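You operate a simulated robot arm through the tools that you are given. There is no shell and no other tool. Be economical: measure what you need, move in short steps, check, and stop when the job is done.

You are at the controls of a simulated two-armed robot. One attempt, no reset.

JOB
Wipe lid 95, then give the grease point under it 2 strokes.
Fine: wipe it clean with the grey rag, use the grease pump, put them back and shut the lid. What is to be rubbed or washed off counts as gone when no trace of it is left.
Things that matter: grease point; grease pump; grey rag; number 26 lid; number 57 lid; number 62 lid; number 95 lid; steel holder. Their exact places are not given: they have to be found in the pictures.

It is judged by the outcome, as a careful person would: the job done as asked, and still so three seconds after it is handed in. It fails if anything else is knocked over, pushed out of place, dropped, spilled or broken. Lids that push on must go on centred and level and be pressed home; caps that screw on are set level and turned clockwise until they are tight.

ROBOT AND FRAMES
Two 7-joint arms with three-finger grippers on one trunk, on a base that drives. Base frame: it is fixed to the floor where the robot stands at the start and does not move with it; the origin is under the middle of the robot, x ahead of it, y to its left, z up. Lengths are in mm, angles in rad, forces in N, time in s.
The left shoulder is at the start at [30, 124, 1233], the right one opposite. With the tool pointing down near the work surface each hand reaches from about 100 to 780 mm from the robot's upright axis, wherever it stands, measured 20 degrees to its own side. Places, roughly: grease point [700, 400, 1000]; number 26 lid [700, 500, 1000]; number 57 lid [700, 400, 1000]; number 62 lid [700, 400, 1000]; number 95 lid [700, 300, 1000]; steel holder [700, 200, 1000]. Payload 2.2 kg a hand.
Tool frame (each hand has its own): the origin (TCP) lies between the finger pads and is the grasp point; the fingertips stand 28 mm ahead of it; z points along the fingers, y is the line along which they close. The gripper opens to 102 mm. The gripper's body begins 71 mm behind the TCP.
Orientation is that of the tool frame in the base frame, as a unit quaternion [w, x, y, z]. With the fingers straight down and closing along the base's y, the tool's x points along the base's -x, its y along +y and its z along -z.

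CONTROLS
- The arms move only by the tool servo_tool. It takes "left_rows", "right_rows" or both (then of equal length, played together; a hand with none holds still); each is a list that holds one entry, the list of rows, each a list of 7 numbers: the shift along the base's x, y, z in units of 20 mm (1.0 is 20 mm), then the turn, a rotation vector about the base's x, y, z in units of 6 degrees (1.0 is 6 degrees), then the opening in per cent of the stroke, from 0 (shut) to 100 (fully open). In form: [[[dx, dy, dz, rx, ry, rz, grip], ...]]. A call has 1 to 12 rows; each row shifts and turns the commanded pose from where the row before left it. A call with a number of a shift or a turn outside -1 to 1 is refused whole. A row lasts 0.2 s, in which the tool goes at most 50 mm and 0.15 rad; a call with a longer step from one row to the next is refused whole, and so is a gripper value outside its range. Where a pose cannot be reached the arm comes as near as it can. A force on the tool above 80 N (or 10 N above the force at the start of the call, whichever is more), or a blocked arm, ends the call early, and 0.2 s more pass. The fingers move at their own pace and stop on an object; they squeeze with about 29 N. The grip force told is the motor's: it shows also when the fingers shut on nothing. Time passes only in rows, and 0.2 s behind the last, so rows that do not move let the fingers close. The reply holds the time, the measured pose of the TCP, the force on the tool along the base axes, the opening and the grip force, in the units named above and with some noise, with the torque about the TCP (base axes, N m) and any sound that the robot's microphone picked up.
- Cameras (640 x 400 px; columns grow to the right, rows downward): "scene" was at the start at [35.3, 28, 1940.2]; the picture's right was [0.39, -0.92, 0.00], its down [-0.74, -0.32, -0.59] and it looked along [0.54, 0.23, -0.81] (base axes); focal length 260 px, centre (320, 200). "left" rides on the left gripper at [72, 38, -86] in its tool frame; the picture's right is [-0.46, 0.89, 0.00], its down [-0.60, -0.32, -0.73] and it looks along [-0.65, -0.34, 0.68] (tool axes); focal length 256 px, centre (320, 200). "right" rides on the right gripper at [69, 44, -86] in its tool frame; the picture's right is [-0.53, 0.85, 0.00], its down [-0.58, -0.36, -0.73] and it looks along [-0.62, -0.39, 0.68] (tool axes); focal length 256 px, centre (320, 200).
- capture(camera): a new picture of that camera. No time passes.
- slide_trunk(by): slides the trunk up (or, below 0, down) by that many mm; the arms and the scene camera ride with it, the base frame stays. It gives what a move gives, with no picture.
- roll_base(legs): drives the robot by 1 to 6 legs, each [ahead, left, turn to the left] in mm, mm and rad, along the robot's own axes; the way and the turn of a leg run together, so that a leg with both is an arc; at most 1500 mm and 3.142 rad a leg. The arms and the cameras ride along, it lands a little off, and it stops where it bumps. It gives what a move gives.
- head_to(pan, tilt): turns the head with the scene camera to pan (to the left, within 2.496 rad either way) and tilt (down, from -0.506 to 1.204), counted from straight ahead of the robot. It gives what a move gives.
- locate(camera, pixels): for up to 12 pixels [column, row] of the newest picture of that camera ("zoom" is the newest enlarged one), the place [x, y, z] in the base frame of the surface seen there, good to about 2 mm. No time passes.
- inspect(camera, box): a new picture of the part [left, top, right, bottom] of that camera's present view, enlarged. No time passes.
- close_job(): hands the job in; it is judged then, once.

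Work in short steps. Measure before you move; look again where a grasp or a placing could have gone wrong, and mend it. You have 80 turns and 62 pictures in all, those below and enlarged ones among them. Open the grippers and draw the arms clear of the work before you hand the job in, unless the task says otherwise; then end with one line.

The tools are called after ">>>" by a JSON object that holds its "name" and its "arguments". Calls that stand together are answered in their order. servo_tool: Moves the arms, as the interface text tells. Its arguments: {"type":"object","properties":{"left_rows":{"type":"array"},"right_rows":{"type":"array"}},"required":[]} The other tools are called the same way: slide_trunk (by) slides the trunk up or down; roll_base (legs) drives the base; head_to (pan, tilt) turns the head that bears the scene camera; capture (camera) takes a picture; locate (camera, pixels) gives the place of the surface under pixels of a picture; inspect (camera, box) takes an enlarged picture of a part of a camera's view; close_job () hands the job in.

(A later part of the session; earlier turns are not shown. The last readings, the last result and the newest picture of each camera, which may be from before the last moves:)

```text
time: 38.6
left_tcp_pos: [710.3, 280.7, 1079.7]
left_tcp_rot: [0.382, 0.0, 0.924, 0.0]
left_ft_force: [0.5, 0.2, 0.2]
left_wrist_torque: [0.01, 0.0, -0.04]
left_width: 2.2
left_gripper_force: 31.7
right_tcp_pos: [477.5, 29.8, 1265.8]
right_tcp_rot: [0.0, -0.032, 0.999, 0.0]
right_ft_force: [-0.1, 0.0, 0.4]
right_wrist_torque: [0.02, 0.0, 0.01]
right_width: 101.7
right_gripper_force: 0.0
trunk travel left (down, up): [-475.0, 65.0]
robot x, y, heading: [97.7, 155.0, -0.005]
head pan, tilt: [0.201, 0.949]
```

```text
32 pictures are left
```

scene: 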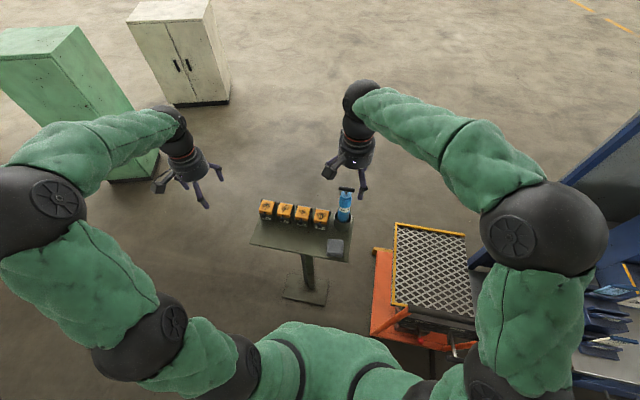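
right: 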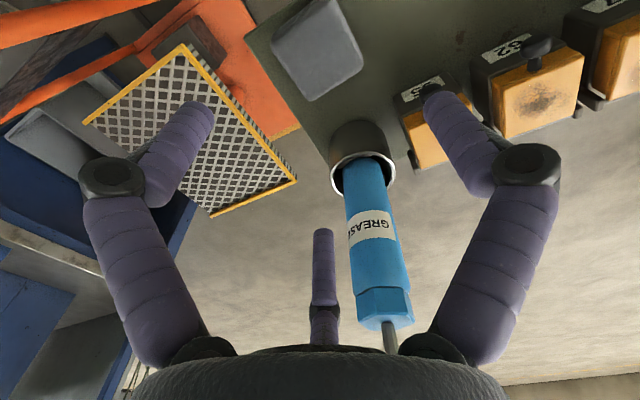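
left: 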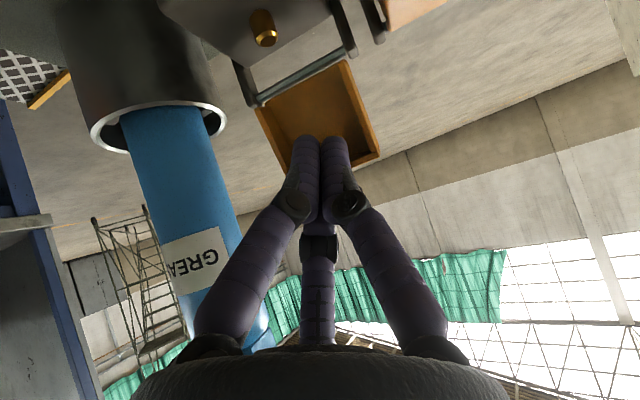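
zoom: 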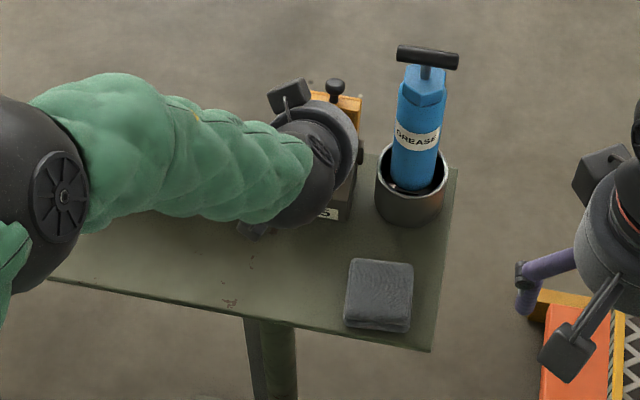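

The lid stands near vertical and the brass grease nipple shows at (265,28). I locate it and push the lid further past vertical.

>>> {"name": "locate", "arguments": {"camera": "left", "pixels": [[266, 38], [262, 15], [265, 28], [275, 22], [252, 22], [290, 10], [230, 50], [340, 110], [300, 75], [375, 155]]}}

>>> {"name": "servo_tool", "arguments": {"left_rows": [[[0.5, 0, 0, 0, 0, 0, 0], [0.5, 0, -0.05, 0, 0, 0, 0], [0.5, 0, -0.1, 0, 0, 0, 0]]]}}

>>> {"name": "capture", "arguments": {"camera": "left"}}

```text
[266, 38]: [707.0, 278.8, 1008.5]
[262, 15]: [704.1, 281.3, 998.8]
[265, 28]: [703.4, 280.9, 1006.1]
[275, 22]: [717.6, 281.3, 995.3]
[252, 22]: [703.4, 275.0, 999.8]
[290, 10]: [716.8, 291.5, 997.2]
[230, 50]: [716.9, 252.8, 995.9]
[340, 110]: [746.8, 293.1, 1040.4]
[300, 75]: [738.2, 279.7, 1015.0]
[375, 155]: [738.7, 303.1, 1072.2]
```

```text
time: 39.4
left_tcp_pos: [741.4, 279.8, 1078.0]
left_tcp_rot: [0.382, -0.001, 0.924, 0.001]
left_ft_force: [0.0, 0.1, -0.7]
left_wrist_torque: [0.0, -0.01, 0.03]
left_width: 2.3
left_gripper_force: 31.6
right_tcp_pos: [478.4, 30.3, 1265.5]
right_tcp_rot: [0.0, -0.032, 1.0, 0.001]
right_ft_force: [0.1, -0.7, 1.0]
right_wrist_torque: [-0.01, 0.06, -0.01]
right_width: 102.0
right_gripper_force: 0.0
trunk travel left (down, up): [-475.0, 65.0]
robot x, y, heading: [96.3, 155.8, 0.004]
head pan, tilt: [0.201, 0.949]
```

```text
31 pictures are left
```

left: 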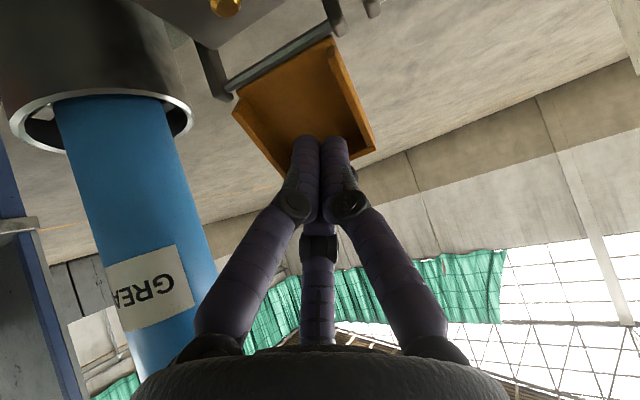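

Lid is past vertical; nipple top ≈(706,279,1009). I back the left hand off to see if the lid stays.

>>> {"name": "servo_tool", "arguments": {"left_rows": [[[-0.7, 0, 0.7, 0, 0, 0, 0], [-1, 0, 1, 0, 0, 0, 0], [-1, 0.5, 1, 0, 0, 0, 0], [-1, 1, 1, 0, 0, 0, 0], [-1, 1, 1, 0, 0, 0, 0], [-1, 1, 1, 0, 0, 0, 0], [-1, 1, 0, 0, 0, 0, 0], [-1, 1, 0, 0, 0, 0, 0]]]}}

>>> {"name": "inspect", "arguments": {"camera": "scene", "box": [290, 160, 370, 240]}}

```text
time: 41.2
left_tcp_pos: [585.1, 388.7, 1191.6]
left_tcp_rot: [0.382, -0.001, 0.924, 0.0]
left_ft_force: [-0.1, 0.9, 0.4]
left_wrist_torque: [-0.01, -0.01, 0.0]
left_width: 2.0
left_gripper_force: 31.2
right_tcp_pos: [476.6, 30.5, 1265.9]
right_tcp_rot: [0.001, -0.032, 0.999, 0.0]
right_ft_force: [-0.2, -0.3, 0.2]
right_wrist_torque: [-0.02, -0.05, 0.01]
right_width: 102.0
right_gripper_force: 0.0
trunk travel left (down, up): [-475.0, 65.0]
robot x, y, heading: [99.0, 154.3, -0.001]
head pan, tilt: [0.201, 0.949]
```

```text
5.00 times, centred on (330, 200) of scene
```

zoom: 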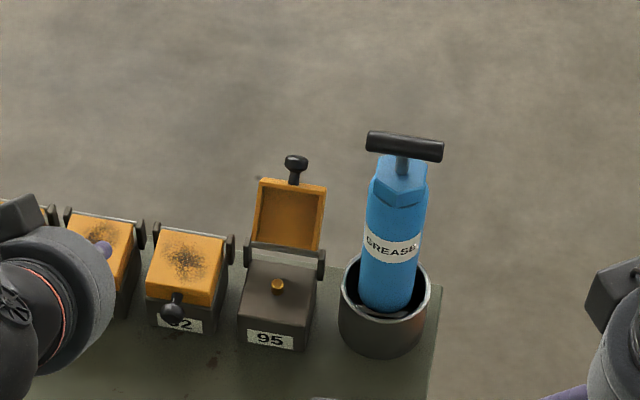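

>>> {"name": "locate", "arguments": {"camera": "zoom", "pixels": [[277, 280], [277, 286], [296, 160], [261, 179], [325, 186], [246, 243], [372, 137], [440, 150], [403, 142], [398, 185], [372, 240], [420, 245]]}}

```text
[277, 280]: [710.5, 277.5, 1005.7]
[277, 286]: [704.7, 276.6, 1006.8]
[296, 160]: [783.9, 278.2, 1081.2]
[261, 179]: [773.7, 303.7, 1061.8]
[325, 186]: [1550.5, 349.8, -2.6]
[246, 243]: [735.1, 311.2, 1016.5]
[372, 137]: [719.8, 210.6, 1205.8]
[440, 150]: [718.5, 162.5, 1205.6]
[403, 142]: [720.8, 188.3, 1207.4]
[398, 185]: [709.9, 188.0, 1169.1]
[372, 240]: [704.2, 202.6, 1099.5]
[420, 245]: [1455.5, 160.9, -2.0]
```

The lid stays open at about 120° and the nipple top is at ≈(708,278,1008). The pump is upright at ≈(720,186), about 42 mm across. I'll hold its body with the right hand pointing ahead, and later press the handle with the left; I turn the right hand to horizontal in free space first.

>>> {"name": "servo_tool", "arguments": {"right_rows": [[[0, 0, 0, 0, 0, -0.6, 100], [0, 0, 0, 0, -1, 0, 100], [0, 0, 0, 0, -1, 0, 100], [0, 0, 0, 0, -1, 0, 100], [0, 0, 0, 0, -1, 0, 100], [0, 0, 0, 0, -1, 0, 100], [0, 0, 0, 0, -1, 0, 100], [0, 0, 0, 0, -1, 0, 100], [0, 0, 0, 0, -1, 0, 100]]]}}

>>> {"name": "servo_tool", "arguments": {"right_rows": [[[0.5, 0.5, 0, 0, -1, 0, 100], [0.5, 0.5, 0, 0, -1, 0, 100], [0.5, 0.5, 0, 0, -1, 0, 100], [0.5, 0.5, 0, 0, -1, 0, 100], [0.5, 0.5, 0, 0, -1, 0, 100], [0.5, 0.5, 0, 0, -1, 0, 100], [0.5, 0.5, 0, 0, -1, 0, 100]]]}}

>>> {"name": "capture", "arguments": {"camera": "scene"}}

```text
time: 43.2
left_tcp_pos: [586.3, 388.0, 1190.4]
left_tcp_rot: [0.382, -0.001, 0.924, 0.0]
left_ft_force: [-0.9, 0.8, 0.8]
left_wrist_torque: [-0.03, 0.02, 0.03]
left_width: 2.0
left_gripper_force: 32.1
right_tcp_pos: [476.1, 30.4, 1265.7]
right_tcp_rot: [0.408, -0.001, 0.913, 0.0]
right_ft_force: [0.0, 0.4, 0.6]
right_wrist_torque: [0.0, -0.01, -0.03]
right_width: 102.1
right_gripper_force: 0.2
trunk travel left (down, up): [-475.0, 65.0]
robot x, y, heading: [98.9, 154.0, 0.002]
head pan, tilt: [0.201, 0.949]
```

```text
time: 44.8
left_tcp_pos: [587.9, 388.8, 1191.3]
left_tcp_rot: [0.382, 0.0, 0.924, -0.001]
left_ft_force: [0.2, -1.0, -0.1]
left_wrist_torque: [-0.05, 0.01, -0.04]
left_width: 1.9
left_gripper_force: 31.2
right_tcp_pos: [548.3, 102.2, 1264.3]
right_tcp_rot: [0.707, -0.001, 0.707, 0.0]
right_ft_force: [0.1, 0.5, 0.3]
right_wrist_torque: [0.0, -0.01, 0.01]
right_width: 102.1
right_gripper_force: 0.0
trunk travel left (down, up): [-475.0, 65.0]
robot x, y, heading: [95.8, 154.3, 0.002]
head pan, tilt: [0.201, 0.949]
```

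```text
29 pictures are left
```

scene: 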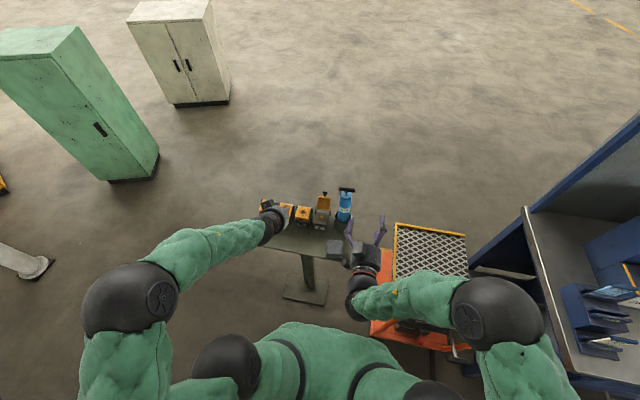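

Right hand now points straight ahead. I bring it to (595,171,1110), in front of the pump body, and look.

>>> {"name": "servo_tool", "arguments": {"right_rows": [[[0.3, 0.43, -0.96, 0, 0, 0, 100], [0.3, 0.43, -0.96, 0, 0, 0, 100], [0.3, 0.43, -0.96, 0, 0, 0, 100], [0.3, 0.43, -0.96, 0, 0, 0, 100], [0.3, 0.43, -0.96, 0, 0, 0, 100], [0.3, 0.43, -0.96, 0, 0, 0, 100], [0.3, 0.43, -0.96, 0, 0, 0, 100], [0.3, 0.43, -0.96, 0, 0, 0, 100]]]}}

>>> {"name": "capture", "arguments": {"camera": "right"}}

>>> {"name": "inspect", "arguments": {"camera": "scene", "box": [300, 160, 400, 260]}}

```text
time: 46.6
left_tcp_pos: [587.8, 387.4, 1191.2]
left_tcp_rot: [0.382, -0.001, 0.924, 0.0]
left_ft_force: [1.1, 0.1, 0.3]
left_wrist_torque: [-0.02, -0.03, 0.02]
left_width: 2.0
left_gripper_force: 31.6
right_tcp_pos: [593.2, 168.7, 1111.0]
right_tcp_rot: [0.707, -0.001, 0.707, 0.0]
right_ft_force: [0.4, -0.4, -0.1]
right_wrist_torque: [-0.01, 0.02, -0.04]
right_width: 101.9
right_gripper_force: 0.0
trunk travel left (down, up): [-475.0, 65.0]
robot x, y, heading: [98.3, 152.8, 0.002]
head pan, tilt: [0.201, 0.949]
```

```text
28 pictures are left
```

right: 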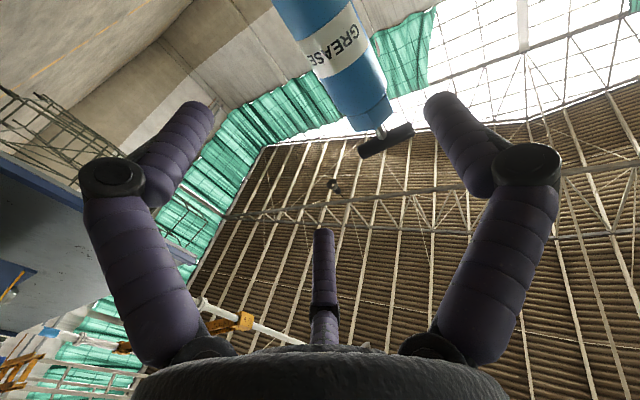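

```text
4.00 times, centred on (350, 210) of scene
```

zoom: 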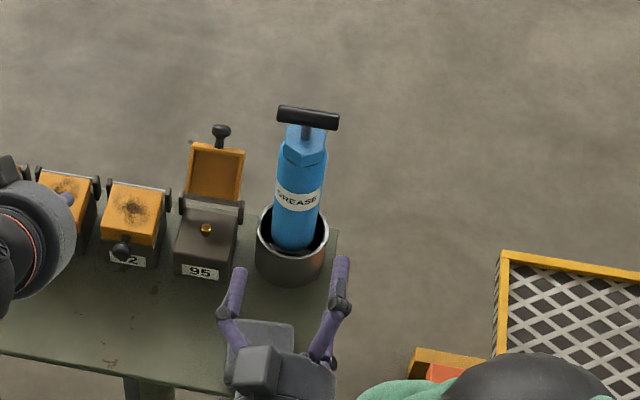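

>>> {"name": "locate", "arguments": {"camera": "right", "pixels": [[200, 112], [440, 102], [323, 238], [340, 60], [315, 30], [360, 10], [372, 108], [362, 150], [410, 130]]}}

>>> {"name": "locate", "arguments": {"camera": "zoom", "pixels": [[238, 280], [341, 270], [300, 215], [280, 190], [319, 195], [259, 240], [325, 250]]}}

```text
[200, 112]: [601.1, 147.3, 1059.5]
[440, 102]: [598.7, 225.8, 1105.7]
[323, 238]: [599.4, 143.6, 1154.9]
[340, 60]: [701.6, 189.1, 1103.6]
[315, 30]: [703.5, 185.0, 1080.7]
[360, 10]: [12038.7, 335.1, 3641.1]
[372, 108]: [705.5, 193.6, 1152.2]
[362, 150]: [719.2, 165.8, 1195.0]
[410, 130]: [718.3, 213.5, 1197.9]
```

```text
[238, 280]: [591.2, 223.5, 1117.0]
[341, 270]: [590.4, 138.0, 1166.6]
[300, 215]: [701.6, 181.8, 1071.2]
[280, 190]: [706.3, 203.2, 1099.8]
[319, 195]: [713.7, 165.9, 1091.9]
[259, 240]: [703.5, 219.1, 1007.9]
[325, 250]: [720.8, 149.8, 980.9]
```

Fingers measure at y≈225 (left) and ≈143 (right pair, z 1060/1155); the body spans y≈165–207, axis ≈(721,186). I set y≈175 so it lies midway between them and advance.

>>> {"name": "servo_tool", "arguments": {"right_rows": [[[0, 0.3, 0, 0, 0, 0, 100], [1, 0, 0, 0, 0, 0, 100], [1, 0, 0, 0, 0, 0, 100], [1, 0, 0, 0, 0, 0, 100], [1, 0, 0, 0, 0, 0, 100], [1, 0, 0, 0, 0, 0, 100], [1, 0, 0, 0, 0, 0, 100], [0.1, 0, 0, 0, 0, 0, 100]]]}}

>>> {"name": "inspect", "arguments": {"camera": "scene", "box": [310, 170, 380, 240]}}

>>> {"name": "capture", "arguments": {"camera": "right"}}

```text
time: 48.4
left_tcp_pos: [587.4, 388.2, 1190.6]
left_tcp_rot: [0.383, 0.0, 0.924, 0.001]
left_ft_force: [0.3, -0.2, 0.2]
left_wrist_torque: [0.0, -0.01, 0.01]
left_width: 2.1
left_gripper_force: 31.7
right_tcp_pos: [718.0, 176.7, 1110.2]
right_tcp_rot: [0.705, 0.001, 0.709, -0.002]
right_ft_force: [0.6, -0.5, 0.0]
right_wrist_torque: [0.0, -0.01, 0.0]
right_width: 101.9
right_gripper_force: 0.2
trunk travel left (down, up): [-475.0, 65.0]
robot x, y, heading: [100.5, 153.4, -0.002]
head pan, tilt: [0.201, 0.949]
```

```text
5.71 times, centred on (345, 205) of scene
```

zoom: 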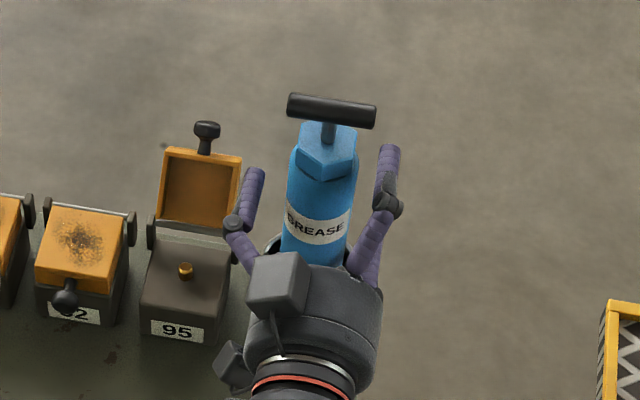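

```text
25 pictures are left
```

right: 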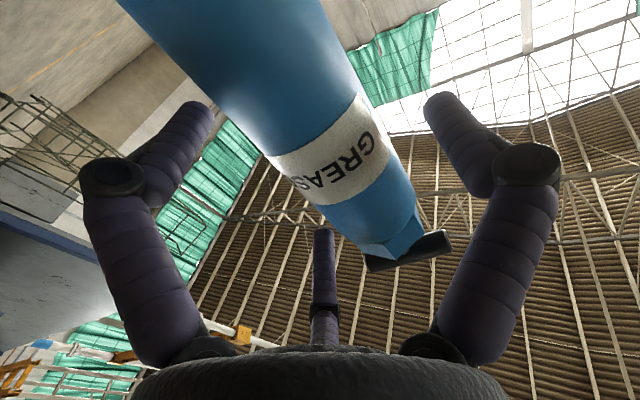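

The body is between the fingers with no contact. I close gently.

>>> {"name": "servo_tool", "arguments": {"right_rows": [[[0, 0, 0, 0, 0, 0, 75], [0, 0, 0, 0, 0, 0, 65], [0, 0, 0, 0, 0, 0, 55], [0, 0, 0, 0, 0, 0, 45], [0, 0, 0, 0, 0, 0, 20], [0, 0, 0, 0, 0, 0, 10]]]}}

>>> {"name": "capture", "arguments": {"camera": "right"}}

```text
time: 49.8
left_tcp_pos: [586.9, 388.1, 1191.0]
left_tcp_rot: [0.383, -0.001, 0.924, 0.0]
left_ft_force: [0.0, 0.3, -0.6]
left_wrist_torque: [-0.04, 0.0, -0.04]
left_width: 2.2
left_gripper_force: 31.1
right_tcp_pos: [718.5, 176.8, 1111.8]
right_tcp_rot: [0.706, 0.001, 0.708, -0.002]
right_ft_force: [-0.7, -0.1, -1.7]
right_wrist_torque: [0.1, 0.02, 0.02]
right_width: 65.3
right_gripper_force: 28.8
trunk travel left (down, up): [-475.0, 65.0]
robot x, y, heading: [96.8, 155.8, 0.003]
head pan, tilt: [0.201, 0.949]
```

```text
24 pictures are left
```

right: 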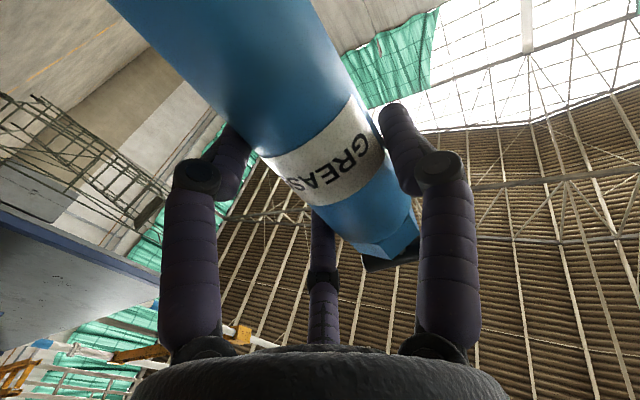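

Width 65 mm matches my prediction for a firm three-point hold. I lift out of the holder straight up 120 mm.

>>> {"name": "servo_tool", "arguments": {"right_rows": [[[0, 0, 0.5, 0, 0, 0, 10], [0, 0, 0.5, 0, 0, 0, 10], [0, 0, 1, 0, 0, 0, 10], [0, 0, 1, 0, 0, 0, 10], [0, 0, 1, 0, 0, 0, 10], [0, 0, 1, 0, 0, 0, 10], [0, 0, 1, 0, 0, 0, 10]]]}}

>>> {"name": "inspect", "arguments": {"camera": "scene", "box": [300, 150, 390, 240]}}

>>> {"name": "capture", "arguments": {"camera": "left"}}

```text
time: 51.4
left_tcp_pos: [585.6, 388.0, 1191.3]
left_tcp_rot: [0.383, 0.0, 0.924, 0.0]
left_ft_force: [0.7, 0.5, 0.4]
left_wrist_torque: [-0.03, -0.04, 0.02]
left_width: 2.0
left_gripper_force: 31.7
right_tcp_pos: [717.9, 176.4, 1231.4]
right_tcp_rot: [0.707, 0.0, 0.707, 0.0]
right_ft_force: [-0.1, 0.1, -4.4]
right_wrist_torque: [-0.03, 0.03, 0.02]
right_width: 65.4
right_gripper_force: 28.8
trunk travel left (down, up): [-475.0, 65.0]
robot x, y, heading: [95.7, 157.1, -0.001]
head pan, tilt: [0.201, 0.949]
```

```text
4.44 times, centred on (345, 195) of scene
```

zoom: 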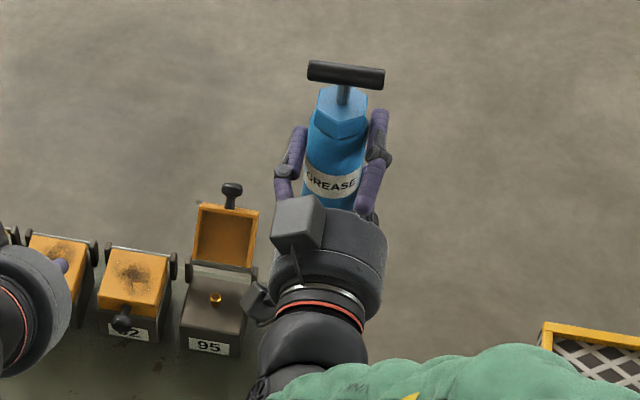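

```text
22 pictures are left
```

left: 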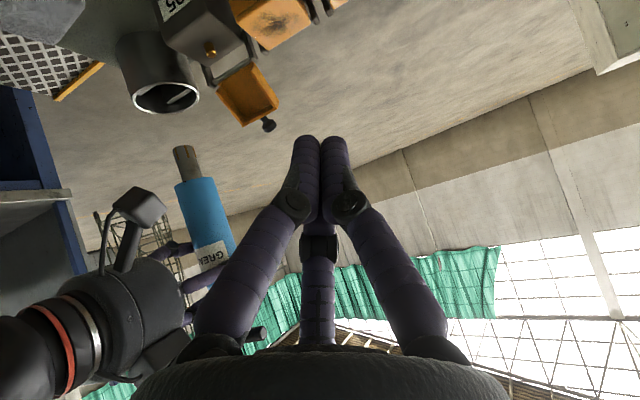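

The pump hangs free, weight ~4 N, with a grey nozzle below at (183,155) in the left view. I measure nozzle, body and the handle.

>>> {"name": "locate", "arguments": {"camera": "left", "pixels": [[182, 150], [180, 147], [190, 147], [188, 170], [177, 185], [213, 178], [197, 195], [205, 225], [210, 42], [213, 50]]}}

>>> {"name": "locate", "arguments": {"camera": "zoom", "pixels": [[345, 72], [312, 67], [380, 77], [343, 92], [340, 115], [310, 130], [366, 130], [215, 297], [215, 301], [340, 150]]}}

>>> {"name": "inspect", "arguments": {"camera": "left", "box": [140, 10, 260, 210]}}

```text
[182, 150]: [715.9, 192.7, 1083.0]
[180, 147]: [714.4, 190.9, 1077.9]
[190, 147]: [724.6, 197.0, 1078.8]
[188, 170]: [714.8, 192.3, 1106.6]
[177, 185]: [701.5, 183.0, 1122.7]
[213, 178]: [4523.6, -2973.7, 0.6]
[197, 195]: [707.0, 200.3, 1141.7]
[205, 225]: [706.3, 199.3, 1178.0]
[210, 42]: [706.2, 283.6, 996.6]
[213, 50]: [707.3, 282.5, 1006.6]
```

```text
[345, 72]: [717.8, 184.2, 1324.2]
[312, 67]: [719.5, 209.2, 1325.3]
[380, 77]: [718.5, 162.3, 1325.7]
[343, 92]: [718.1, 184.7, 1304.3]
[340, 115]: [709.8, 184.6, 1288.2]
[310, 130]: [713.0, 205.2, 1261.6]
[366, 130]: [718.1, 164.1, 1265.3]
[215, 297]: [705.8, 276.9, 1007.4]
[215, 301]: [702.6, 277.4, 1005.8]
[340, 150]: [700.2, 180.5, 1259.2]
```

```text
2.00 times, centred on (200, 110) of left
```

zoom: 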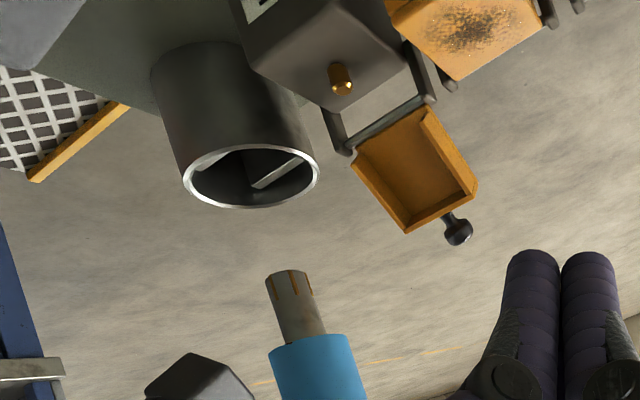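

Nozzle tip sits ≈157 mm below the TCP, axis ≈(720.5,186). I refine the nipple and the nozzle axis with the enlarged picture.

>>> {"name": "locate", "arguments": {"camera": "zoom", "pixels": [[341, 88], [336, 87], [347, 87], [341, 92], [331, 75], [350, 72], [340, 75], [270, 290], [310, 285], [290, 300], [292, 273], [287, 278]]}}

```text
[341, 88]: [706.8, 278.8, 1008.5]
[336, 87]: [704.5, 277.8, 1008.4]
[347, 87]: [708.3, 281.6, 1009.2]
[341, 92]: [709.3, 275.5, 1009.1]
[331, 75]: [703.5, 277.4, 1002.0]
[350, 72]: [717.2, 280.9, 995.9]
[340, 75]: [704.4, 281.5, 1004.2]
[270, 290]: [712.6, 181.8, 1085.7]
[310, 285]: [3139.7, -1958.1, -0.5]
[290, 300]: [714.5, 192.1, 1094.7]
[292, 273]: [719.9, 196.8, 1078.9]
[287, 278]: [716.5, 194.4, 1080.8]
```

Nipple centre ≈(707.5,278.3), top z 1009; nozzle axis ≈(721,187.5). I move the left hand away and back to pointing down, so the right hand has room, while shifting the right by (-13.4,+91).

>>> {"name": "servo_tool", "arguments": {"left_rows": [[[0, 1, 0.7, 0, 0.75, 0, 0], [0, 1, 0.7, 0, 0.75, 0, 0], [0, 1, 0.7, 0, 0.75, 0, 0], [0, 1, 0.7, 0, 0.75, 0, 0], [0, 1, 0.7, 0, 0.75, 0, 0], [0, 0, 0.7, 0, 0.75, 0, 0], [0, 0, 0.7, 0, 0.75, 0, 0], [0, 0, 0.7, 0, 0.75, 0, 0], [0, 0, 0.7, 0, 0.75, 0, 0], [0, 0, 0.7, 0, 0.75, 0, 0]]], "right_rows": [[[0, 0, 0, 0, 0, 0, 10], [0, 0, 0, 0, 0, 0, 10], [0, 0, 0, 0, 0, 0, 10], [-0.1, 0.65, 0, 0, 0, 0, 10], [-0.1, 0.65, 0, 0, 0, 0, 10], [-0.1, 0.65, 0, 0, 0, 0, 10], [-0.1, 0.65, 0, 0, 0, 0, 10], [-0.1, 0.65, 0, 0, 0, 0, 10], [-0.1, 0.65, 0, 0, 0, 0, 10], [-0.07, 0.65, 0, 0, 0, 0, 10]]]}}

>>> {"name": "inspect", "arguments": {"camera": "left", "box": [120, 60, 360, 260]}}

```text
time: 53.6
left_tcp_pos: [587.5, 489.1, 1330.5]
left_tcp_rot: [-0.001, 0.0, 1.0, 0.0]
left_ft_force: [0.5, 0.0, -0.3]
left_wrist_torque: [-0.02, -0.02, 0.01]
left_width: 2.1
left_gripper_force: 31.1
right_tcp_pos: [705.7, 266.6, 1230.1]
right_tcp_rot: [0.706, -0.002, 0.708, -0.001]
right_ft_force: [-0.5, 0.5, -3.2]
right_wrist_torque: [-0.02, 0.02, 0.01]
right_width: 65.4
right_gripper_force: 28.8
trunk travel left (down, up): [-475.0, 65.0]
robot x, y, heading: [99.5, 154.1, -0.002]
head pan, tilt: [0.201, 0.949]
```

```text
2.00 times, centred on (240, 160) of left
```

zoom: 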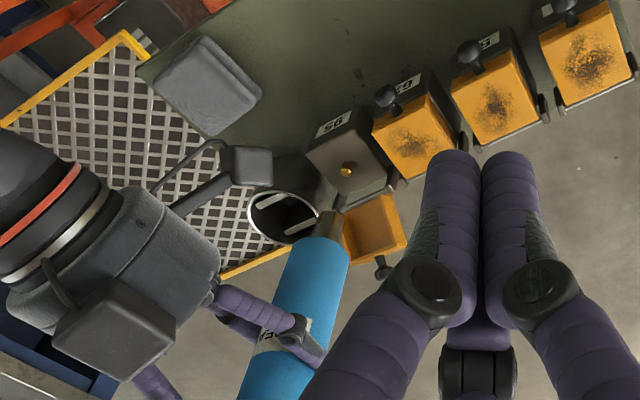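

Nozzle at (325,222) heads for the nipple at (347,168). I lower 50 mm, to about 14 mm above the nipple, and re-measure.

>>> {"name": "servo_tool", "arguments": {"right_rows": [[[-0.05, 0.03, -0.5, 0, 0, 0, 10], [0, 0, -0.5, 0, 0, 0, 10], [0, 0, -0.5, 0, 0, 0, 10], [0, 0, -0.5, 0, 0, 0, 10], [0, 0, -0.5, 0, 0, 0, 10], [0, 0, 0, 0, 0, 0, 10]]]}}

>>> {"name": "inspect", "arguments": {"camera": "left", "box": [250, 100, 340, 190]}}

```text
time: 55.0
left_tcp_pos: [586.9, 488.6, 1330.8]
left_tcp_rot: [-0.001, 0.001, 1.0, 0.0]
left_ft_force: [-0.3, 0.2, 0.0]
left_wrist_torque: [0.0, 0.01, -0.02]
left_width: 2.1
left_gripper_force: 31.6
right_tcp_pos: [703.2, 267.0, 1181.9]
right_tcp_rot: [0.707, 0.0, 0.708, -0.002]
right_ft_force: [0.0, -0.2, -4.9]
right_wrist_torque: [-0.04, 0.03, -0.01]
right_width: 65.2
right_gripper_force: 28.8
trunk travel left (down, up): [-475.0, 65.0]
robot x, y, heading: [99.4, 153.2, 0.004]
head pan, tilt: [0.201, 0.949]
```

```text
4.44 times, centred on (295, 145) of left
```

zoom: 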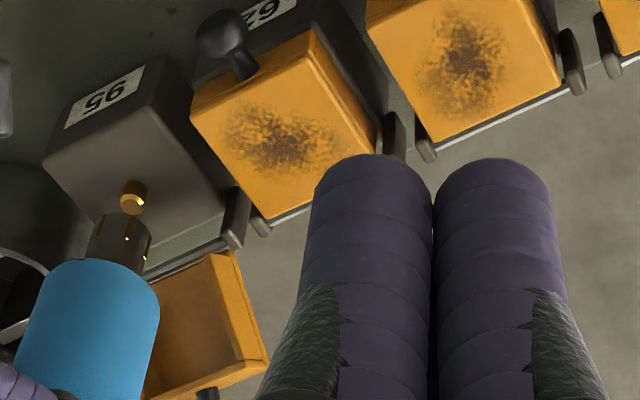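

>>> {"name": "locate", "arguments": {"camera": "zoom", "pixels": [[127, 221], [113, 217], [143, 230], [127, 228], [100, 228], [148, 240], [120, 245], [132, 208], [122, 200], [142, 204], [120, 188], [145, 192]]}}

>>> {"name": "inspect", "arguments": {"camera": "scene", "box": [300, 180, 350, 230]}}

```text
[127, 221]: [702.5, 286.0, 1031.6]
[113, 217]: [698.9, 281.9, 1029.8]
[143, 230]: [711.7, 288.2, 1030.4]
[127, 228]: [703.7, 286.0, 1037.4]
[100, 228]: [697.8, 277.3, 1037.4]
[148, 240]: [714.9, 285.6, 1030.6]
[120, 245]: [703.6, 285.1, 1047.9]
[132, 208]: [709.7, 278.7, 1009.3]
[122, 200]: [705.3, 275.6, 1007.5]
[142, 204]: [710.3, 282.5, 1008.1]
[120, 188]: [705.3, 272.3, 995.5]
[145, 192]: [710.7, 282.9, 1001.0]
```

```text
8.00 times, centred on (325, 205) of scene
```

zoom: 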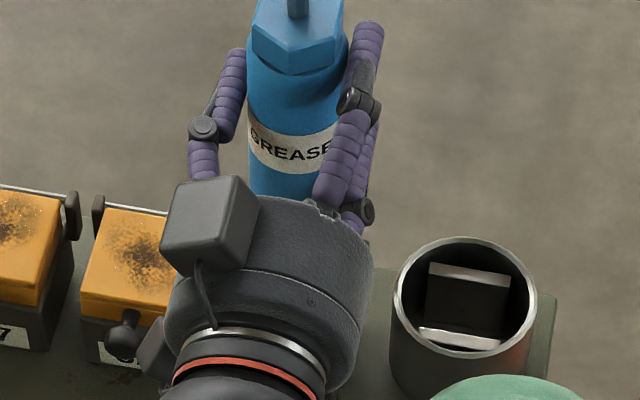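

Nozzle axis ≈(707.3,279), nipple ≈(707.8,278.3): aligned within about 1 mm; tip near z 1028. I lower until contact.

>>> {"name": "servo_tool", "arguments": {"right_rows": [[[0.02, -0.02, -0.4, 0, 0, 0, 10], [0, 0, -0.4, 0, 0, 0, 10], [0, 0, -0.1, 0, 0, 0, 10], [0, 0, -0.1, 0, 0, 0, 10]]]}}

>>> {"name": "servo_tool", "arguments": {"right_rows": [[[0, 0, -0.1, 0, 0, 0, 10], [0, 0, -0.1, 0, 0, 0, 10]]]}}

```text
time: 56.0
left_tcp_pos: [586.5, 488.9, 1332.9]
left_tcp_rot: [0.0, 0.0, 1.0, 0.0]
left_ft_force: [0.0, 0.0, -0.5]
left_wrist_torque: [-0.03, -0.01, 0.03]
left_width: 2.0
left_gripper_force: 31.5
right_tcp_pos: [704.0, 267.2, 1164.0]
right_tcp_rot: [0.709, 0.0, 0.705, 0.0]
right_ft_force: [-4.0, -1.6, 7.2]
right_wrist_torque: [0.06, 0.56, 0.06]
right_width: 65.5
right_gripper_force: 29.1
trunk travel left (down, up): [-475.0, 65.0]
robot x, y, heading: [99.4, 154.8, -0.002]
head pan, tilt: [0.201, 0.949]
```

```text
time: 56.6
left_tcp_pos: [584.1, 487.3, 1332.3]
left_tcp_rot: [0.001, 0.0, 1.0, 0.0]
left_ft_force: [0.7, 0.2, 0.1]
left_wrist_torque: [-0.01, -0.02, -0.01]
left_width: 1.9
left_gripper_force: 31.3
right_tcp_pos: [703.1, 267.4, 1164.8]
right_tcp_rot: [0.711, 0.002, 0.703, 0.0]
right_ft_force: [-0.7, -0.7, 23.3]
right_wrist_torque: [0.11, 0.19, -0.02]
right_width: 65.6
right_gripper_force: 28.6
trunk travel left (down, up): [-475.0, 65.0]
robot x, y, heading: [96.8, 151.4, -0.003]
head pan, tilt: [0.201, 0.949]
```

Nozzle rests on the nipple (contact at TCP z≈1164). I ease the pressure a little and look closely.

>>> {"name": "servo_tool", "arguments": {"right_rows": [[[0, 0, 0.1, 0, 0, 0, 10], [0, 0, 0, 0, 0, 0, 10]]]}}

>>> {"name": "inspect", "arguments": {"camera": "left", "box": [250, 100, 340, 190]}}

```text
time: 57.2
left_tcp_pos: [585.9, 487.9, 1332.4]
left_tcp_rot: [0.0, 0.0, 1.0, 0.0]
left_ft_force: [1.3, 0.7, 0.3]
left_wrist_torque: [-0.03, 0.03, -0.01]
left_width: 2.2
left_gripper_force: 31.4
right_tcp_pos: [706.1, 267.3, 1163.9]
right_tcp_rot: [0.709, 0.001, 0.705, 0.0]
right_ft_force: [4.9, 1.5, 20.9]
right_wrist_torque: [0.44, -0.87, -0.04]
right_width: 65.8
right_gripper_force: 28.8
trunk travel left (down, up): [-475.0, 65.0]
robot x, y, heading: [100.9, 154.5, -0.004]
head pan, tilt: [0.201, 0.949]
```

```text
4.44 times, centred on (295, 145) of left
```

zoom: 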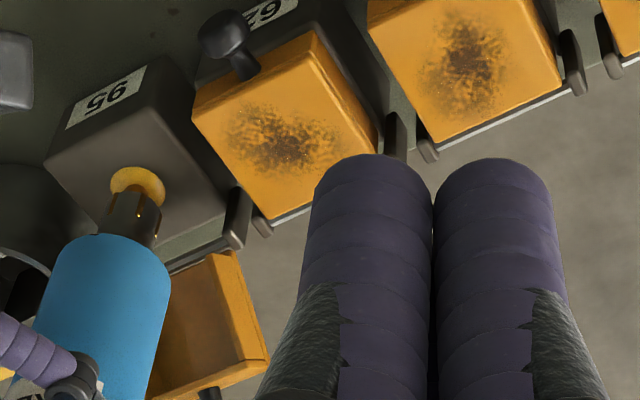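

A yellow ring now shows at the nipple (137,185) — grease may have come out merely from pressing. I look closer, and at the handle too.

>>> {"name": "inspect", "arguments": {"camera": "left", "box": [258, 115, 303, 160]}}

>>> {"name": "inspect", "arguments": {"camera": "scene", "box": [290, 160, 370, 240]}}

```text
8.89 times, centred on (280, 138) of left
```

zoom: 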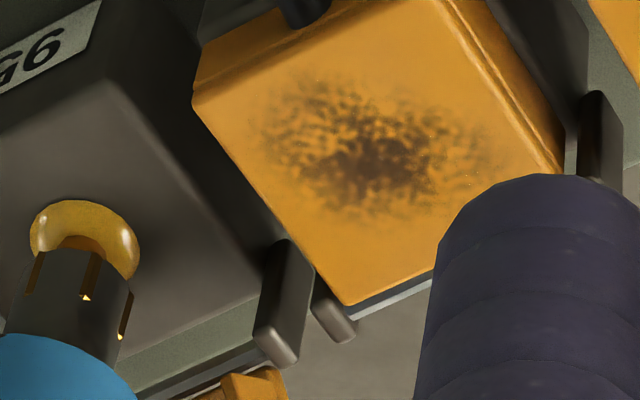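

```text
5.00 times, centred on (330, 200) of scene
```

zoom: 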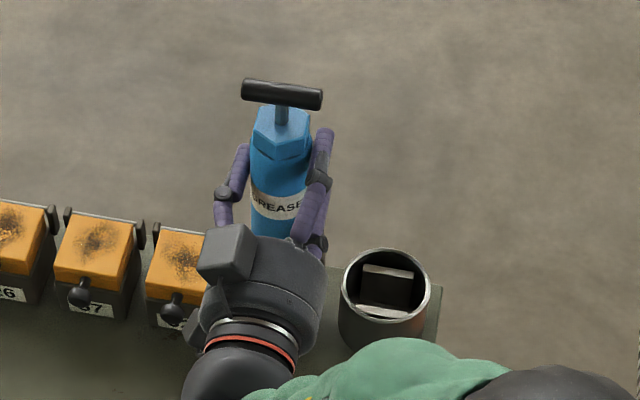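

>>> {"name": "locate", "arguments": {"camera": "zoom", "pixels": [[282, 92], [247, 86], [318, 97], [281, 115], [278, 130], [262, 175]]}}

```text
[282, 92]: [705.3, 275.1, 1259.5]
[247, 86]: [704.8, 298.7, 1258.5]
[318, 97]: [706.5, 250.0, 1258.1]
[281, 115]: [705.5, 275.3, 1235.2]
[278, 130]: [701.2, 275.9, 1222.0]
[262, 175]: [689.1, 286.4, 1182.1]
```

The handle hasn't moved relative to the body, yet a grease blob appeared: so a press of the pump on the point is a stroke, and one has been given. I lift off 20 mm and look at the blob.

>>> {"name": "servo_tool", "arguments": {"right_rows": [[[0, 0, 0.4, 0, 0, 0, 10], [0, 0, 0.4, 0, 0, 0, 10], [0, 0, 0.2, 0, 0, 0, 10], [0, 0, 0, 0, 0, 0, 10]]]}}

>>> {"name": "inspect", "arguments": {"camera": "left", "box": [258, 115, 303, 160]}}

```text
time: 58.2
left_tcp_pos: [588.2, 488.3, 1331.6]
left_tcp_rot: [0.0, 0.0, 1.0, 0.0]
left_ft_force: [1.0, 0.5, 0.5]
left_wrist_torque: [-0.01, 0.03, 0.0]
left_width: 2.0
left_gripper_force: 31.3
right_tcp_pos: [704.0, 266.4, 1178.9]
right_tcp_rot: [0.707, -0.001, 0.708, 0.001]
right_ft_force: [0.1, 0.1, -3.8]
right_wrist_torque: [-0.04, 0.07, 0.01]
right_width: 65.5
right_gripper_force: 28.7
trunk travel left (down, up): [-475.0, 65.0]
robot x, y, heading: [99.1, 155.0, -0.003]
head pan, tilt: [0.201, 0.949]
```

```text
8.89 times, centred on (280, 138) of left
```

zoom: 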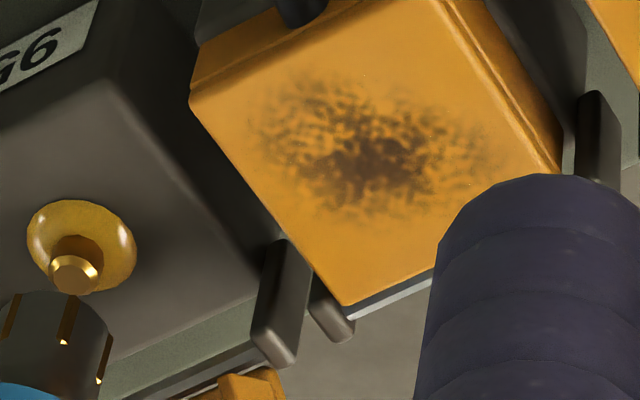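

A ring of grease sits round the nipple: one dose. I press the second time the same way (down 22 mm, hold), watching the force.

>>> {"name": "servo_tool", "arguments": {"right_rows": [[[0.03, 0.04, -0.4, 0, 0, 0, 10], [0, 0, -0.4, 0, 0, 0, 10], [0, 0, -0.2, 0, 0, 0, 10], [0, 0, -0.1, 0, 0, 0, 10], [0, 0, 0, 0, 0, 0, 10]]]}}

>>> {"name": "inspect", "arguments": {"camera": "left", "box": [258, 115, 303, 160]}}

```text
time: 59.4
left_tcp_pos: [584.9, 487.8, 1333.4]
left_tcp_rot: [0.001, 0.0, 1.0, 0.0]
left_ft_force: [0.7, -0.4, -0.2]
left_wrist_torque: [0.0, 0.0, -0.02]
left_width: 1.9
left_gripper_force: 31.0
right_tcp_pos: [705.1, 268.1, 1163.1]
right_tcp_rot: [0.71, 0.001, 0.704, 0.001]
right_ft_force: [-2.1, 0.9, 20.0]
right_wrist_torque: [0.33, 0.34, 0.02]
right_width: 65.5
right_gripper_force: 29.0
trunk travel left (down, up): [-475.0, 65.0]
robot x, y, heading: [97.2, 156.8, -0.0]
head pan, tilt: [0.201, 0.949]
```

```text
8.89 times, centred on (280, 138) of left
```

zoom: 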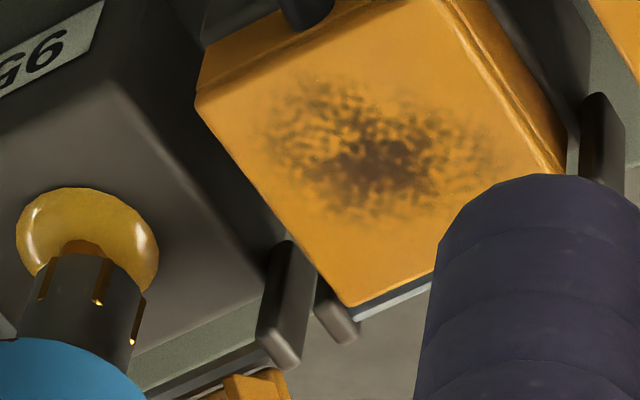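

The ring grew by ≈1.28 in width (2^(1/3)≈1.26): two doses now. I lift clear and move back over the holder.

>>> {"name": "servo_tool", "arguments": {"right_rows": [[[0, 0, 0.5, 0, 0, 0, 10], [0, 0, 1, 0, 0, 0, 10], [0, 0, 1, 0, 0, 0, 10], [0, 0, 1, 0, 0, 0, 10], [0.1, -0.65, 0, 0, 0, 0, 10], [0.1, -0.65, 0, 0, 0, 0, 10], [0.1, -0.65, 0, 0, 0, 0, 10], [0.1, -0.65, 0, 0, 0, 0, 10], [0.1, -0.65, 0, 0, 0, 0, 10], [0.1, -0.65, 0, 0, 0, 0, 10], [0.1, -0.65, 0, 0, 0, 0, 10], [0, 0, 0, 0, 0, 0, 10]]]}}

>>> {"name": "inspect", "arguments": {"camera": "left", "box": [190, 110, 310, 230]}}

```text
time: 62.0
left_tcp_pos: [586.9, 488.5, 1331.9]
left_tcp_rot: [-0.001, 0.0, 1.0, 0.0]
left_ft_force: [0.4, 0.8, 0.1]
left_wrist_torque: [-0.02, -0.03, -0.03]
left_width: 2.2
left_gripper_force: 31.8
right_tcp_pos: [719.7, 176.1, 1227.3]
right_tcp_rot: [0.707, -0.001, 0.707, 0.0]
right_ft_force: [0.6, 0.3, -3.5]
right_wrist_torque: [-0.06, 0.03, -0.02]
right_width: 65.1
right_gripper_force: 28.8
trunk travel left (down, up): [-475.0, 65.0]
robot x, y, heading: [99.1, 154.8, -0.003]
head pan, tilt: [0.201, 0.949]
```

```text
3.33 times, centred on (250, 170) of left
```

zoom: 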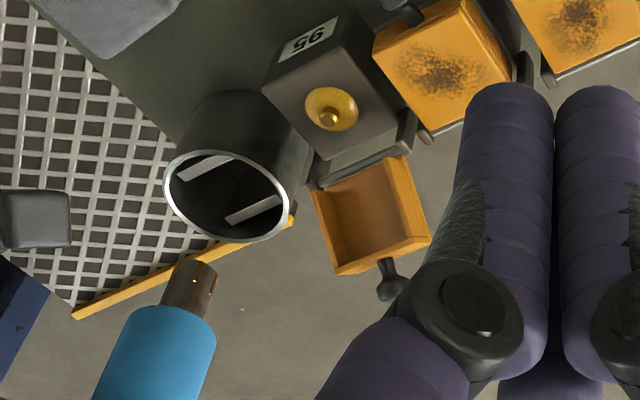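

The holder has two slats inside. I measure rim, slats and nozzle for centring.

>>> {"name": "locate", "arguments": {"camera": "zoom", "pixels": [[167, 180], [290, 222], [205, 155], [235, 241], [203, 168], [255, 210], [170, 283], [190, 263], [185, 270], [212, 283], [150, 320], [195, 300]]}}

```text
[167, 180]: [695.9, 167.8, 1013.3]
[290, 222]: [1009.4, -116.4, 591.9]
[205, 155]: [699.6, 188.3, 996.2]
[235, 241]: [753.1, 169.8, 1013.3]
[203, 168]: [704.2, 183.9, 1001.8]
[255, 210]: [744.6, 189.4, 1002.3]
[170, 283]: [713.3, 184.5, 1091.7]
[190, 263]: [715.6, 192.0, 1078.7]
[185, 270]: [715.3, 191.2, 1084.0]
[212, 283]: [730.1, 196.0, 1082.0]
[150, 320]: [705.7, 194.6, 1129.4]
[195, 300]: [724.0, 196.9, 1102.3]
```

Slats' tops are at z≈1002, x≈704 and 744; the body rests on them with the nozzle between, and the axis ≈(722.5,187) fits. I lower to just above.

>>> {"name": "servo_tool", "arguments": {"right_rows": [[[-0.03, 0.02, -1, 0, 0, 0, 10], [0, 0, -1, 0, 0, 0, 10], [0, 0, -1, 0, 0, 0, 10], [0, 0, -1, 0, 0, 0, 10], [0, 0, -0.7, 0, 0, 0, 10], [0, 0, -0.4, 0, 0, 0, 10], [0, 0, -0.3, 0, 0, 0, 10], [0, 0, -0.2, 0, 0, 0, 10], [0, 0, -0.1, 0, 0, 0, 10]]]}}

```text
time: 64.0
left_tcp_pos: [587.1, 488.3, 1331.2]
left_tcp_rot: [0.0, 0.0, 1.0, 0.0]
left_ft_force: [-0.7, -0.3, 0.4]
left_wrist_torque: [0.0, -0.04, -0.02]
left_width: 2.0
left_gripper_force: 31.8
right_tcp_pos: [716.7, 175.3, 1115.9]
right_tcp_rot: [0.707, 0.002, 0.708, -0.002]
right_ft_force: [-0.5, -0.1, -5.6]
right_wrist_torque: [-0.01, 0.05, -0.02]
right_width: 65.3
right_gripper_force: 29.2
right hand out of reach, approached as far as the arm can: row 8
trunk travel left (down, up): [-475.0, 65.0]
robot x, y, heading: [95.7, 154.4, 0.001]
head pan, tilt: [0.201, 0.949]
```

Still free at z 1116, near the arm's limit ("out of reach" in one row). I go on in small steps, slightly back in x.

>>> {"name": "servo_tool", "arguments": {"right_rows": [[[0, 0, -0.1, 0, 0, 0, 10], [0, 0, -0.1, 0, 0, 0, 10], [0, 0, 0, 0, 0, 0, 10]]]}}

```text
time: 64.8
left_tcp_pos: [587.8, 488.8, 1331.2]
left_tcp_rot: [0.0, 0.0, 1.0, 0.0]
left_ft_force: [-0.4, 0.5, -0.3]
left_wrist_torque: [0.01, -0.01, 0.01]
left_width: 2.0
left_gripper_force: 31.2
right_tcp_pos: [715.8, 177.1, 1112.1]
right_tcp_rot: [0.706, 0.002, 0.708, -0.002]
right_ft_force: [0.4, 0.3, -4.3]
right_wrist_torque: [-0.01, 0.02, 0.02]
right_width: 65.3
right_gripper_force: 29.0
trunk travel left (down, up): [-475.0, 65.0]
robot x, y, heading: [96.6, 153.3, -0.004]
head pan, tilt: [0.201, 0.949]
```

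>>> {"name": "servo_tool", "arguments": {"right_rows": [[[0, 0, -0.1, 0, 0, 0, 10], [0, 0, -0.05, 0, 0, 0, 10], [0, 0, 0, 0, 0, 0, 10]]]}}

```text
time: 65.6
left_tcp_pos: [587.7, 488.4, 1331.5]
left_tcp_rot: [-0.001, 0.0, 1.0, 0.001]
left_ft_force: [-0.3, -0.8, -0.1]
left_wrist_torque: [0.01, -0.03, 0.01]
left_width: 2.3
left_gripper_force: 31.8
right_tcp_pos: [716.1, 177.2, 1109.7]
right_tcp_rot: [0.707, 0.002, 0.707, -0.001]
right_ft_force: [0.3, -0.3, 1.6]
right_wrist_torque: [-0.04, 0.01, -0.02]
right_width: 65.4
right_gripper_force: 28.7
trunk travel left (down, up): [-475.0, 65.0]
robot x, y, heading: [97.0, 153.8, -0.003]
head pan, tilt: [0.201, 0.949]
```

The weight is off (force +1.6 N), so the pump stands on the slats. I open slowly and check before withdrawing.

>>> {"name": "servo_tool", "arguments": {"right_rows": [[[0, 0, 0, 0, 0, 0, 70], [0, 0, 0, 0, 0, 0, 80], [0, 0, 0, 0, 0, 0, 90], [0, 0, 0, 0, 0, 0, 100], [0, 0, 0, 0, 0, 0, 100]]]}}

>>> {"name": "inspect", "arguments": {"camera": "scene", "box": [310, 170, 380, 240]}}

```text
time: 66.8
left_tcp_pos: [586.6, 487.8, 1331.6]
left_tcp_rot: [0.0, 0.0, 1.0, -0.001]
left_ft_force: [0.4, -0.4, -0.1]
left_wrist_torque: [-0.03, 0.0, 0.05]
left_width: 2.1
left_gripper_force: 31.9
right_tcp_pos: [716.8, 177.6, 1110.1]
right_tcp_rot: [0.706, 0.001, 0.708, -0.002]
right_ft_force: [-0.2, 0.7, 0.2]
right_wrist_torque: [0.0, 0.01, 0.04]
right_width: 101.6
right_gripper_force: 0.1
trunk travel left (down, up): [-475.0, 65.0]
robot x, y, heading: [99.5, 153.5, 0.004]
head pan, tilt: [0.201, 0.949]
```

```text
5.71 times, centred on (345, 205) of scene
```

zoom: 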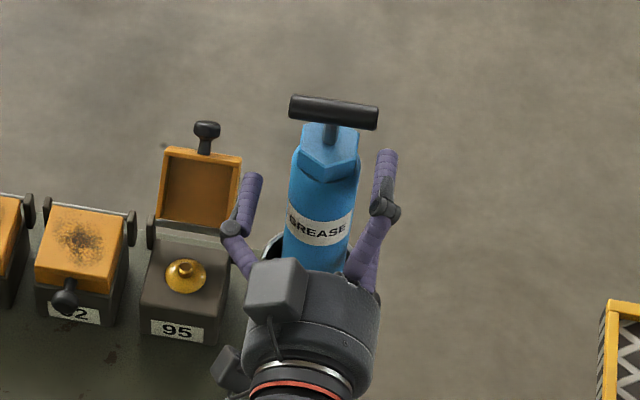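

The pump stands upright as before. I withdraw the right hand straight back, then aside; meanwhile the left opens a bit and yaws -30° for gripping the knob.

>>> {"name": "servo_tool", "arguments": {"right_rows": [[[-1, 0, 0, 0, 0, 0, 100], [-1, 0, 0, 0, 0, 0, 100], [-1, 0, 0, 0, 0, 0, 100], [-1, 0, 0, 0, 0, 0, 100], [-1, 0, 0, 0, 0, 0, 100], [-1, 0, 0, 0, 0, 0, 100], [-1, 0, 0, 0, 0, 0, 100], [-0.5, -1, 0.5, 0, 0, 0, 100], [-0.5, -1, 1, 0, 0, 0, 100], [-0.5, -1, 1, 0, 0, 0, 100], [-0.5, -1, 1, 0, 0, 0, 100], [0, -1, 1, 0, 0, 0, 100]]], "left_rows": [[[0, 0, 0, 0, 0, 0, 50], [0, 0, 0, 0, 0, 0, 50], [0, 0, 0, 0, 0, 0, 50], [0, 0, 0, 0, 0, 0, 50], [0, 0, 0, 0, 0, 0, 50], [0, 0, 0, 0, 0, 0, 50], [0.5, -0.5, 0, 0, 0, -1, 50], [0.5, -0.5, 0, 0, 0, -1, 50], [0.5, -0.5, -0.5, 0, 0, -1, 50], [0.5, -0.5, -0.5, 0, 0, -1, 50], [0.5, -0.5, -0.5, 0, 0, -1, 50], [0.5, -0.5, 0, 0, 0, 0, 50]]]}}

>>> {"name": "inspect", "arguments": {"camera": "scene", "box": [300, 175, 360, 235]}}

```text
time: 69.4
left_tcp_pos: [647.7, 428.3, 1301.9]
left_tcp_rot: [0.0, 0.259, 0.966, -0.001]
left_ft_force: [-0.7, 0.6, 1.3]
left_wrist_torque: [0.03, -0.01, 0.01]
left_width: 51.0
left_gripper_force: 0.0
right_tcp_pos: [532.3, 93.3, 1188.0]
right_tcp_rot: [0.706, 0.001, 0.708, -0.001]
right_ft_force: [-0.2, -0.8, 0.4]
right_wrist_torque: [0.0, 0.07, 0.0]
right_width: 102.0
right_gripper_force: 0.1
right hand out of reach, approached as far as the arm can: row 12
trunk travel left (down, up): [-475.0, 65.0]
robot x, y, heading: [98.6, 154.7, 0.003]
head pan, tilt: [0.201, 0.949]
```

```text
6.67 times, centred on (330, 205) of scene
```

zoom: 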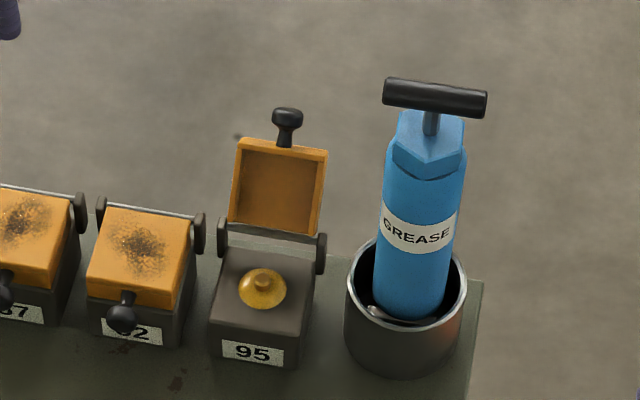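

>>> {"name": "locate", "arguments": {"camera": "zoom", "pixels": [[287, 111], [287, 120], [275, 115], [299, 116], [286, 135], [283, 143], [240, 139], [326, 150], [285, 127], [220, 232], [321, 240], [280, 180]]}}

```text
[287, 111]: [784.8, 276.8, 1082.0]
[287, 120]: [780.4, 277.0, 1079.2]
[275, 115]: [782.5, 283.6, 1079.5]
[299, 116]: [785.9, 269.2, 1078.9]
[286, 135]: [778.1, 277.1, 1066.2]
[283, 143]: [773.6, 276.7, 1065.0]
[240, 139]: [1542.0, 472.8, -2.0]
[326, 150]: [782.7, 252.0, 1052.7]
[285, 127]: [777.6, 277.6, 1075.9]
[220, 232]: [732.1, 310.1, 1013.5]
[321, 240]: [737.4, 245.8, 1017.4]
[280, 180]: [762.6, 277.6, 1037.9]
```

Ball centre works out ≈(786,277,1072), hinge ≈(738,1012), radius 76.5. I bring the left hand above the knob (tilted 12°) and look before gripping it.

>>> {"name": "servo_tool", "arguments": {"left_rows": [[[0.75, -0.755, -0.6, 0, 0, 0, 45], [0.75, -0.755, -0.6, 0, 0, 0, 45], [0.75, -0.755, -0.6, 0, 0, 0, 45], [0.75, -0.755, -0.6, 0, 0, 0, 45], [0.75, -0.755, -0.6, 0, 0, 0, 45], [0.75, -0.755, -0.9, 0, 0, 0, 45], [0.75, -0.755, -0.9, 0, 0.5, 0, 45], [0.75, -0.755, -0.9, 0, 0.5, 0, 45], [0.75, -0.755, -0.9, 0, 0.5, 0, 45], [0.75, -0.755, -0.9, 0, 0.5, 0, 45], [0, 0, 0, 0, 0, 0, 45]]]}}

>>> {"name": "capture", "arguments": {"camera": "left"}}

```text
time: 71.8
left_tcp_pos: [797.3, 280.4, 1149.6]
left_tcp_rot: [-0.101, 0.257, 0.961, -0.027]
left_ft_force: [-0.3, 0.0, 0.7]
left_wrist_torque: [0.01, -0.02, -0.03]
left_width: 45.8
left_gripper_force: 0.1
right_tcp_pos: [531.3, 95.4, 1188.2]
right_tcp_rot: [0.707, 0.002, 0.707, -0.002]
right_ft_force: [0.6, 0.7, 0.7]
right_wrist_torque: [0.02, -0.05, 0.02]
right_width: 101.9
right_gripper_force: 0.0
trunk travel left (down, up): [-475.0, 65.0]
robot x, y, heading: [95.4, 158.2, -0.004]
head pan, tilt: [0.201, 0.949]
```

```text
9 pictures are left
```

left: 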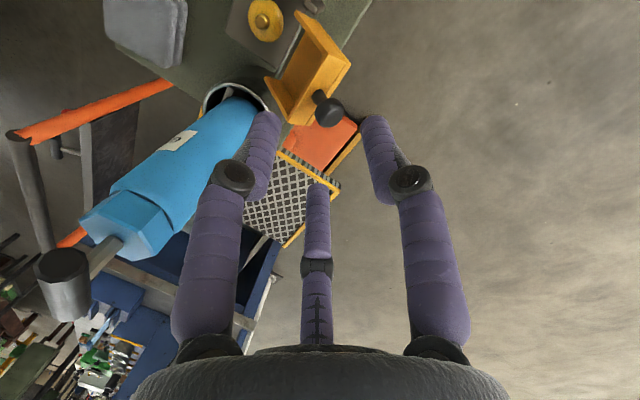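

Only 9 pictures remain, so I measure as much as possible on this one: the ball at (329,110) and the three fingertips.

>>> {"name": "locate", "arguments": {"camera": "left", "pixels": [[329, 110], [322, 108], [338, 112], [330, 118], [320, 98], [262, 120], [373, 125], [318, 190], [300, 110], [345, 55], [262, 185], [62, 270]]}}

```text
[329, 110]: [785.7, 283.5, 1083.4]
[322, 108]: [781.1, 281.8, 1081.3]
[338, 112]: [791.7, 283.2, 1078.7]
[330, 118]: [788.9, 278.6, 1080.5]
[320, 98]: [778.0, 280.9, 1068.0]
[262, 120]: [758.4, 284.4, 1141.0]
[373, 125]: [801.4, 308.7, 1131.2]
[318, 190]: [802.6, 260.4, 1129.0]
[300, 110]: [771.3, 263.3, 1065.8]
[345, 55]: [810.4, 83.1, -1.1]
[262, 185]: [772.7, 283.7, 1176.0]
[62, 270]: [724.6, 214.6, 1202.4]
```

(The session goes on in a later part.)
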